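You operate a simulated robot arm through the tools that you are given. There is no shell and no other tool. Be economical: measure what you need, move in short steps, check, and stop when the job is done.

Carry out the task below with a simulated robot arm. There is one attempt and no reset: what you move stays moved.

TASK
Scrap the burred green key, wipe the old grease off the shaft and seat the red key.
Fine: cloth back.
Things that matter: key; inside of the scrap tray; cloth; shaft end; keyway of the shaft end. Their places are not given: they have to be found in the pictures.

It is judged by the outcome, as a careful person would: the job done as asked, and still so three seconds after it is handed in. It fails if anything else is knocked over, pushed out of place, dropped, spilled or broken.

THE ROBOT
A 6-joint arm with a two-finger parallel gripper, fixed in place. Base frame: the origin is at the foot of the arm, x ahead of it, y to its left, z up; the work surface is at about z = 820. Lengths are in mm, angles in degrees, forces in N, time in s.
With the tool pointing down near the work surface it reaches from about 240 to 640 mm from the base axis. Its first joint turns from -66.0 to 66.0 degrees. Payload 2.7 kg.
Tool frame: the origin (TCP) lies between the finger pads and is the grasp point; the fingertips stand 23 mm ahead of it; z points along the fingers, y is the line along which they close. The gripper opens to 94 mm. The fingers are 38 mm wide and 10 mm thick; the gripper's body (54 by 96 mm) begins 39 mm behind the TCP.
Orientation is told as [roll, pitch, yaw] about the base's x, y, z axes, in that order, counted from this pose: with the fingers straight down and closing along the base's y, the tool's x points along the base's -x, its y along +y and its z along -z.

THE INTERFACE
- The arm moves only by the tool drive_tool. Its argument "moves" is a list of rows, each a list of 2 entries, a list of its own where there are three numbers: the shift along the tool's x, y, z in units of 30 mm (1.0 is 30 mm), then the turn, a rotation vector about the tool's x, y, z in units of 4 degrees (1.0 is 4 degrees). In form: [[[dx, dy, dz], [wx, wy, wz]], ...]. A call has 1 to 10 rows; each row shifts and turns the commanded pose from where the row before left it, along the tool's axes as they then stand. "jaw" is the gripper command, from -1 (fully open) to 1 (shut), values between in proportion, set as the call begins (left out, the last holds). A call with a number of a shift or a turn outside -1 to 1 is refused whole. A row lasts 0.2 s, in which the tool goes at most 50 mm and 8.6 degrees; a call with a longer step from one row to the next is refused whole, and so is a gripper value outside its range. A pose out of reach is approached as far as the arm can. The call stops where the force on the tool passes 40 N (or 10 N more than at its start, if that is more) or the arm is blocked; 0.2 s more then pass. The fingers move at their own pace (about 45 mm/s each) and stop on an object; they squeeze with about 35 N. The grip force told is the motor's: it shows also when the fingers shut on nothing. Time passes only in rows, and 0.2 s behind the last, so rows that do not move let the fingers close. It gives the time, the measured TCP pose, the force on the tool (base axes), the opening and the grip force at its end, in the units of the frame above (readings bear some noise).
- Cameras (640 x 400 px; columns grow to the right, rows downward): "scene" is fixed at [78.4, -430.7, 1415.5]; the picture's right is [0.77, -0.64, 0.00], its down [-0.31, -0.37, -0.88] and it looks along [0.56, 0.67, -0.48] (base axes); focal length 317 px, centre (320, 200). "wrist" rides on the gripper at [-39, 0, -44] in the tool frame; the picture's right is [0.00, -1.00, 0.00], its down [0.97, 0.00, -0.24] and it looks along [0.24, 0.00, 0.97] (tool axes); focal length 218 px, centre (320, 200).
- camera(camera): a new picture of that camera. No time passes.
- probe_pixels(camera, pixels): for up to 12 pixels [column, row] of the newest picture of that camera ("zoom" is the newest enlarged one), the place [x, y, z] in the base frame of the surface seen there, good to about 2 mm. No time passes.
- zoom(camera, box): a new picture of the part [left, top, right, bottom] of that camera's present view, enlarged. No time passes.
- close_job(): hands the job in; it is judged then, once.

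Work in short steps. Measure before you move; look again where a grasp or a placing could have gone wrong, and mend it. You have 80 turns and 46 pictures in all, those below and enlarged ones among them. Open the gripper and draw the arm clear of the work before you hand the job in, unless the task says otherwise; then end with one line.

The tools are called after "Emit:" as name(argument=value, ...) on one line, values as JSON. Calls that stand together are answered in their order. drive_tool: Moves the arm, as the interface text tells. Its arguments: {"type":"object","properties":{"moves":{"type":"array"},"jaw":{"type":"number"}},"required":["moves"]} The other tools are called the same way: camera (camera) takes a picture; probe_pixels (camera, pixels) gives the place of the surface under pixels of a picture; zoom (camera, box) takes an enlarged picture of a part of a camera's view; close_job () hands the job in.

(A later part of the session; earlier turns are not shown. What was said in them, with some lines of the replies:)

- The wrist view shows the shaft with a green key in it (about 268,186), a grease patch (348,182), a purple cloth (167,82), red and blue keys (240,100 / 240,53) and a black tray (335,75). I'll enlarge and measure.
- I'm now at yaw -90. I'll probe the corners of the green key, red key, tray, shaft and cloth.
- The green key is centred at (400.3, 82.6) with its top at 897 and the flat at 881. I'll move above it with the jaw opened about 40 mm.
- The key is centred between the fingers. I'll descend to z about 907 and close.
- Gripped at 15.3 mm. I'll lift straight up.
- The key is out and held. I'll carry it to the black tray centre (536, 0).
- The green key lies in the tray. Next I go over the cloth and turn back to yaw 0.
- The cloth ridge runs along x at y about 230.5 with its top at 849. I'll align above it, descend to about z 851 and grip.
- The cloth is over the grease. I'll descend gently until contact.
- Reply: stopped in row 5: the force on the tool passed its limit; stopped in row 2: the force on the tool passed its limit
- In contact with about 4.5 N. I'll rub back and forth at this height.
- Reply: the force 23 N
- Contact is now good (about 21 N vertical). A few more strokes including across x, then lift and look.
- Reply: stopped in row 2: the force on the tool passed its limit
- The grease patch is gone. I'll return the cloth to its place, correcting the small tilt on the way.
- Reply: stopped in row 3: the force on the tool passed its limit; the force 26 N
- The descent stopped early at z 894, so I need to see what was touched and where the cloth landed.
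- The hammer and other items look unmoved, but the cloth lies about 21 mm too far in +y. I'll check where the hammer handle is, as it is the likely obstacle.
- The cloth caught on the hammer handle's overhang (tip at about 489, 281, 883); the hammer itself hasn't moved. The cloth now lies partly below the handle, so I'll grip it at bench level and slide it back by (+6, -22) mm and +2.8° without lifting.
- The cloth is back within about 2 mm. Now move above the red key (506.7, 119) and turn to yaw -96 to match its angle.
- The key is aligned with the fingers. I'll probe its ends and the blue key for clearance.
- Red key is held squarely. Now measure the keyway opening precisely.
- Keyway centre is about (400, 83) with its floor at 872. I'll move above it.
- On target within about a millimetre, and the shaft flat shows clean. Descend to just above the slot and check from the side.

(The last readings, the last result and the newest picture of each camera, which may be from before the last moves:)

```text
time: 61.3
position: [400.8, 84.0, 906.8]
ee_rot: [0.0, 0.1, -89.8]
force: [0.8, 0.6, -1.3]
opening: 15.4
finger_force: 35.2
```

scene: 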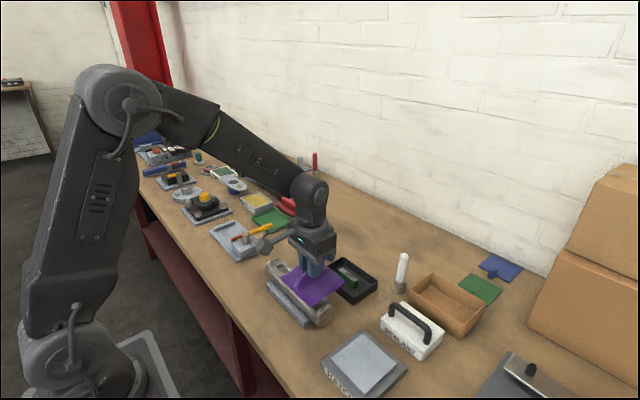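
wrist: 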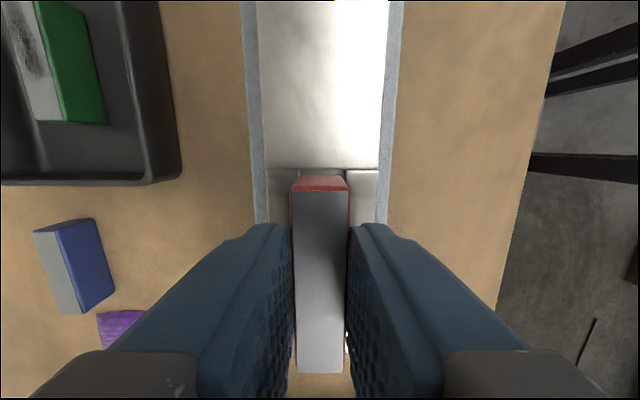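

No resistance below the flat level, so the key is in the slot. A last small nudge down until contact.

Emit:
drive_tool(moves=[[[0, 0, 0.03], [0, 0, 0]], [[0, 0, 0], [0, 0, 0]]])

Emit:
zoom(camera="scene", box=[255, 240, 345, 300])

```text
time: 61.9
position: [400.6, 83.8, 905.7]
ee_rot: [0.0, 0.1, -89.7]
force: [-1.5, 0.5, 9.8]
opening: 15.3
finger_force: 35.2
```

```text
6.67 times, centred on (300, 270) of scene
```

zoom: 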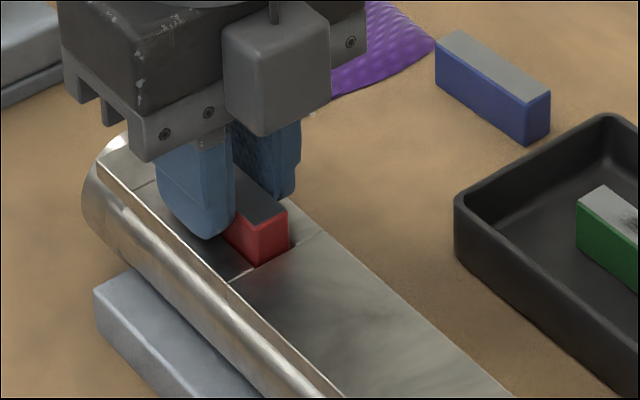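

Contact at 9.8 N: the key rests on the slot floor. I'll open, lift straight up, back off and check.

Emit:
drive_tool(moves=[[[0, 0, 0], [0, 0, 0]], [[0, 0, 0], [0, 0, 0]], [[0, 0, 0], [0, 0, 0]]], jaw=0.3)

Emit:
drive_tool(moves=[[[0, 0, -0.3], [0, 0, 0]], [[0, 0, -0.8], [0, 0, 0]], [[0, 0, -1], [0, 0, 0]], [[0, 0, -1], [0, 0, 0]], [[0, 0, -1], [0, 0, 0]], [[-0.8, 0, -0.3], [0, 0, 0]], [[-0.8, 0, 0], [0, 0, 0]], [[0, 0, 0], [0, 0, 0]]])

Emit:
camera(camera="wrist")

Emit:
camera(camera="scene")

```text
time: 62.7
position: [400.0, 83.4, 905.9]
ee_rot: [-0.1, 0.2, -89.8]
force: [-0.5, 0.0, 0.5]
opening: 33.0
finger_force: 0.0
```

```text
time: 64.5
position: [399.9, 35.4, 1039.7]
ee_rot: [-0.1, 0.1, -89.8]
force: [0.7, -0.8, 0.9]
opening: 33.1
finger_force: 0.1
```

```text
11 pictures are left
```

wrist: 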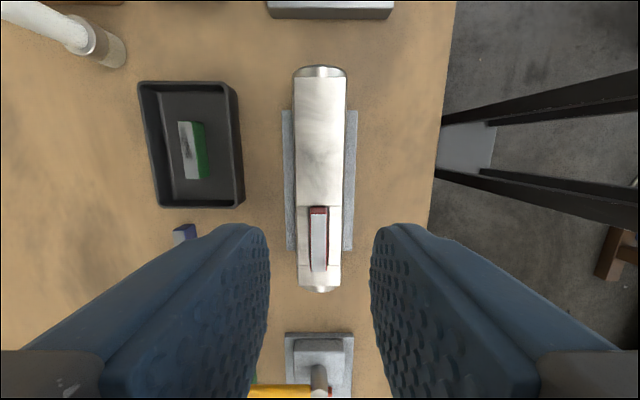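

```text
10 pictures are left
```

scene: 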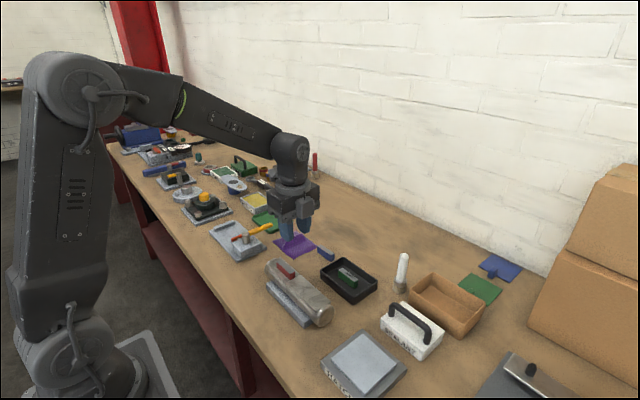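

Emit:
zoom(camera="wrist", box=[265, 50, 375, 300])

Emit:
probe_pixels(camera="wrist", pixels=[[319, 240], [319, 220], [319, 266], [320, 150]])

Emit:
zoom(camera="scene", box=[200, 195, 350, 330])

```text
1.60 times, centred on (320, 175) of wrist
```

zoom: 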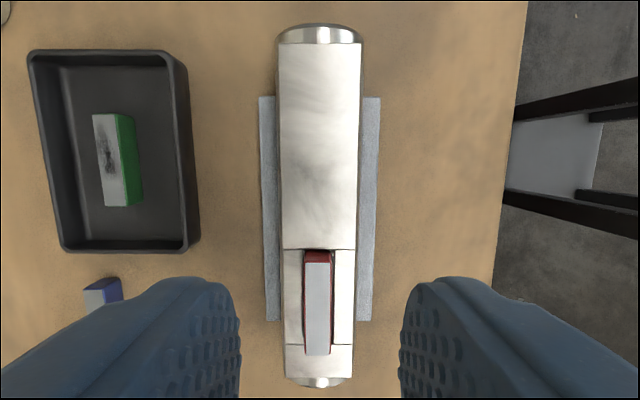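

```text
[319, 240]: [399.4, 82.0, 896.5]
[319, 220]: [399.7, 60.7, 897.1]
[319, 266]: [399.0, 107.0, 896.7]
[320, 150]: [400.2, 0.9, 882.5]
```

```text
2.96 times, centred on (275, 262) of scene
```

zoom: 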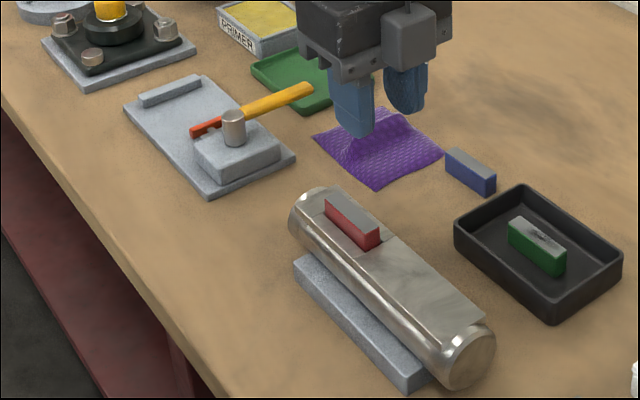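

The red key sits level with its top at 897, the same as the old one. The shaft is clean, the cloth is back and the green key is in the tray. I'll open fully, rise clear and hand in.

Emit:
drive_tool(moves=[[[0, 0, -0.9], [0, 0, 0]], [[0, 0, -0.9], [0, 0, 0]], [[0, 0, 0], [0, 0, 0]], [[0, 0, 0], [0, 0, 0]]], jaw=-1)

Emit:
close_job()

```text
time: 65.5
position: [402.0, 35.0, 1092.2]
ee_rot: [-0.1, 0.1, -89.8]
force: [-0.6, 0.7, 0.0]
opening: 94.1
finger_force: 0.1
```

```text
The job is handed in.
```

The green key is in the black tray, which I took to be the scrap tray; the grease is wiped off, the red key is seated, and the cloth is back within about 2 mm after it snagged on the hammer handle, slipped and had to be slid back (the hammer did not visibly move).
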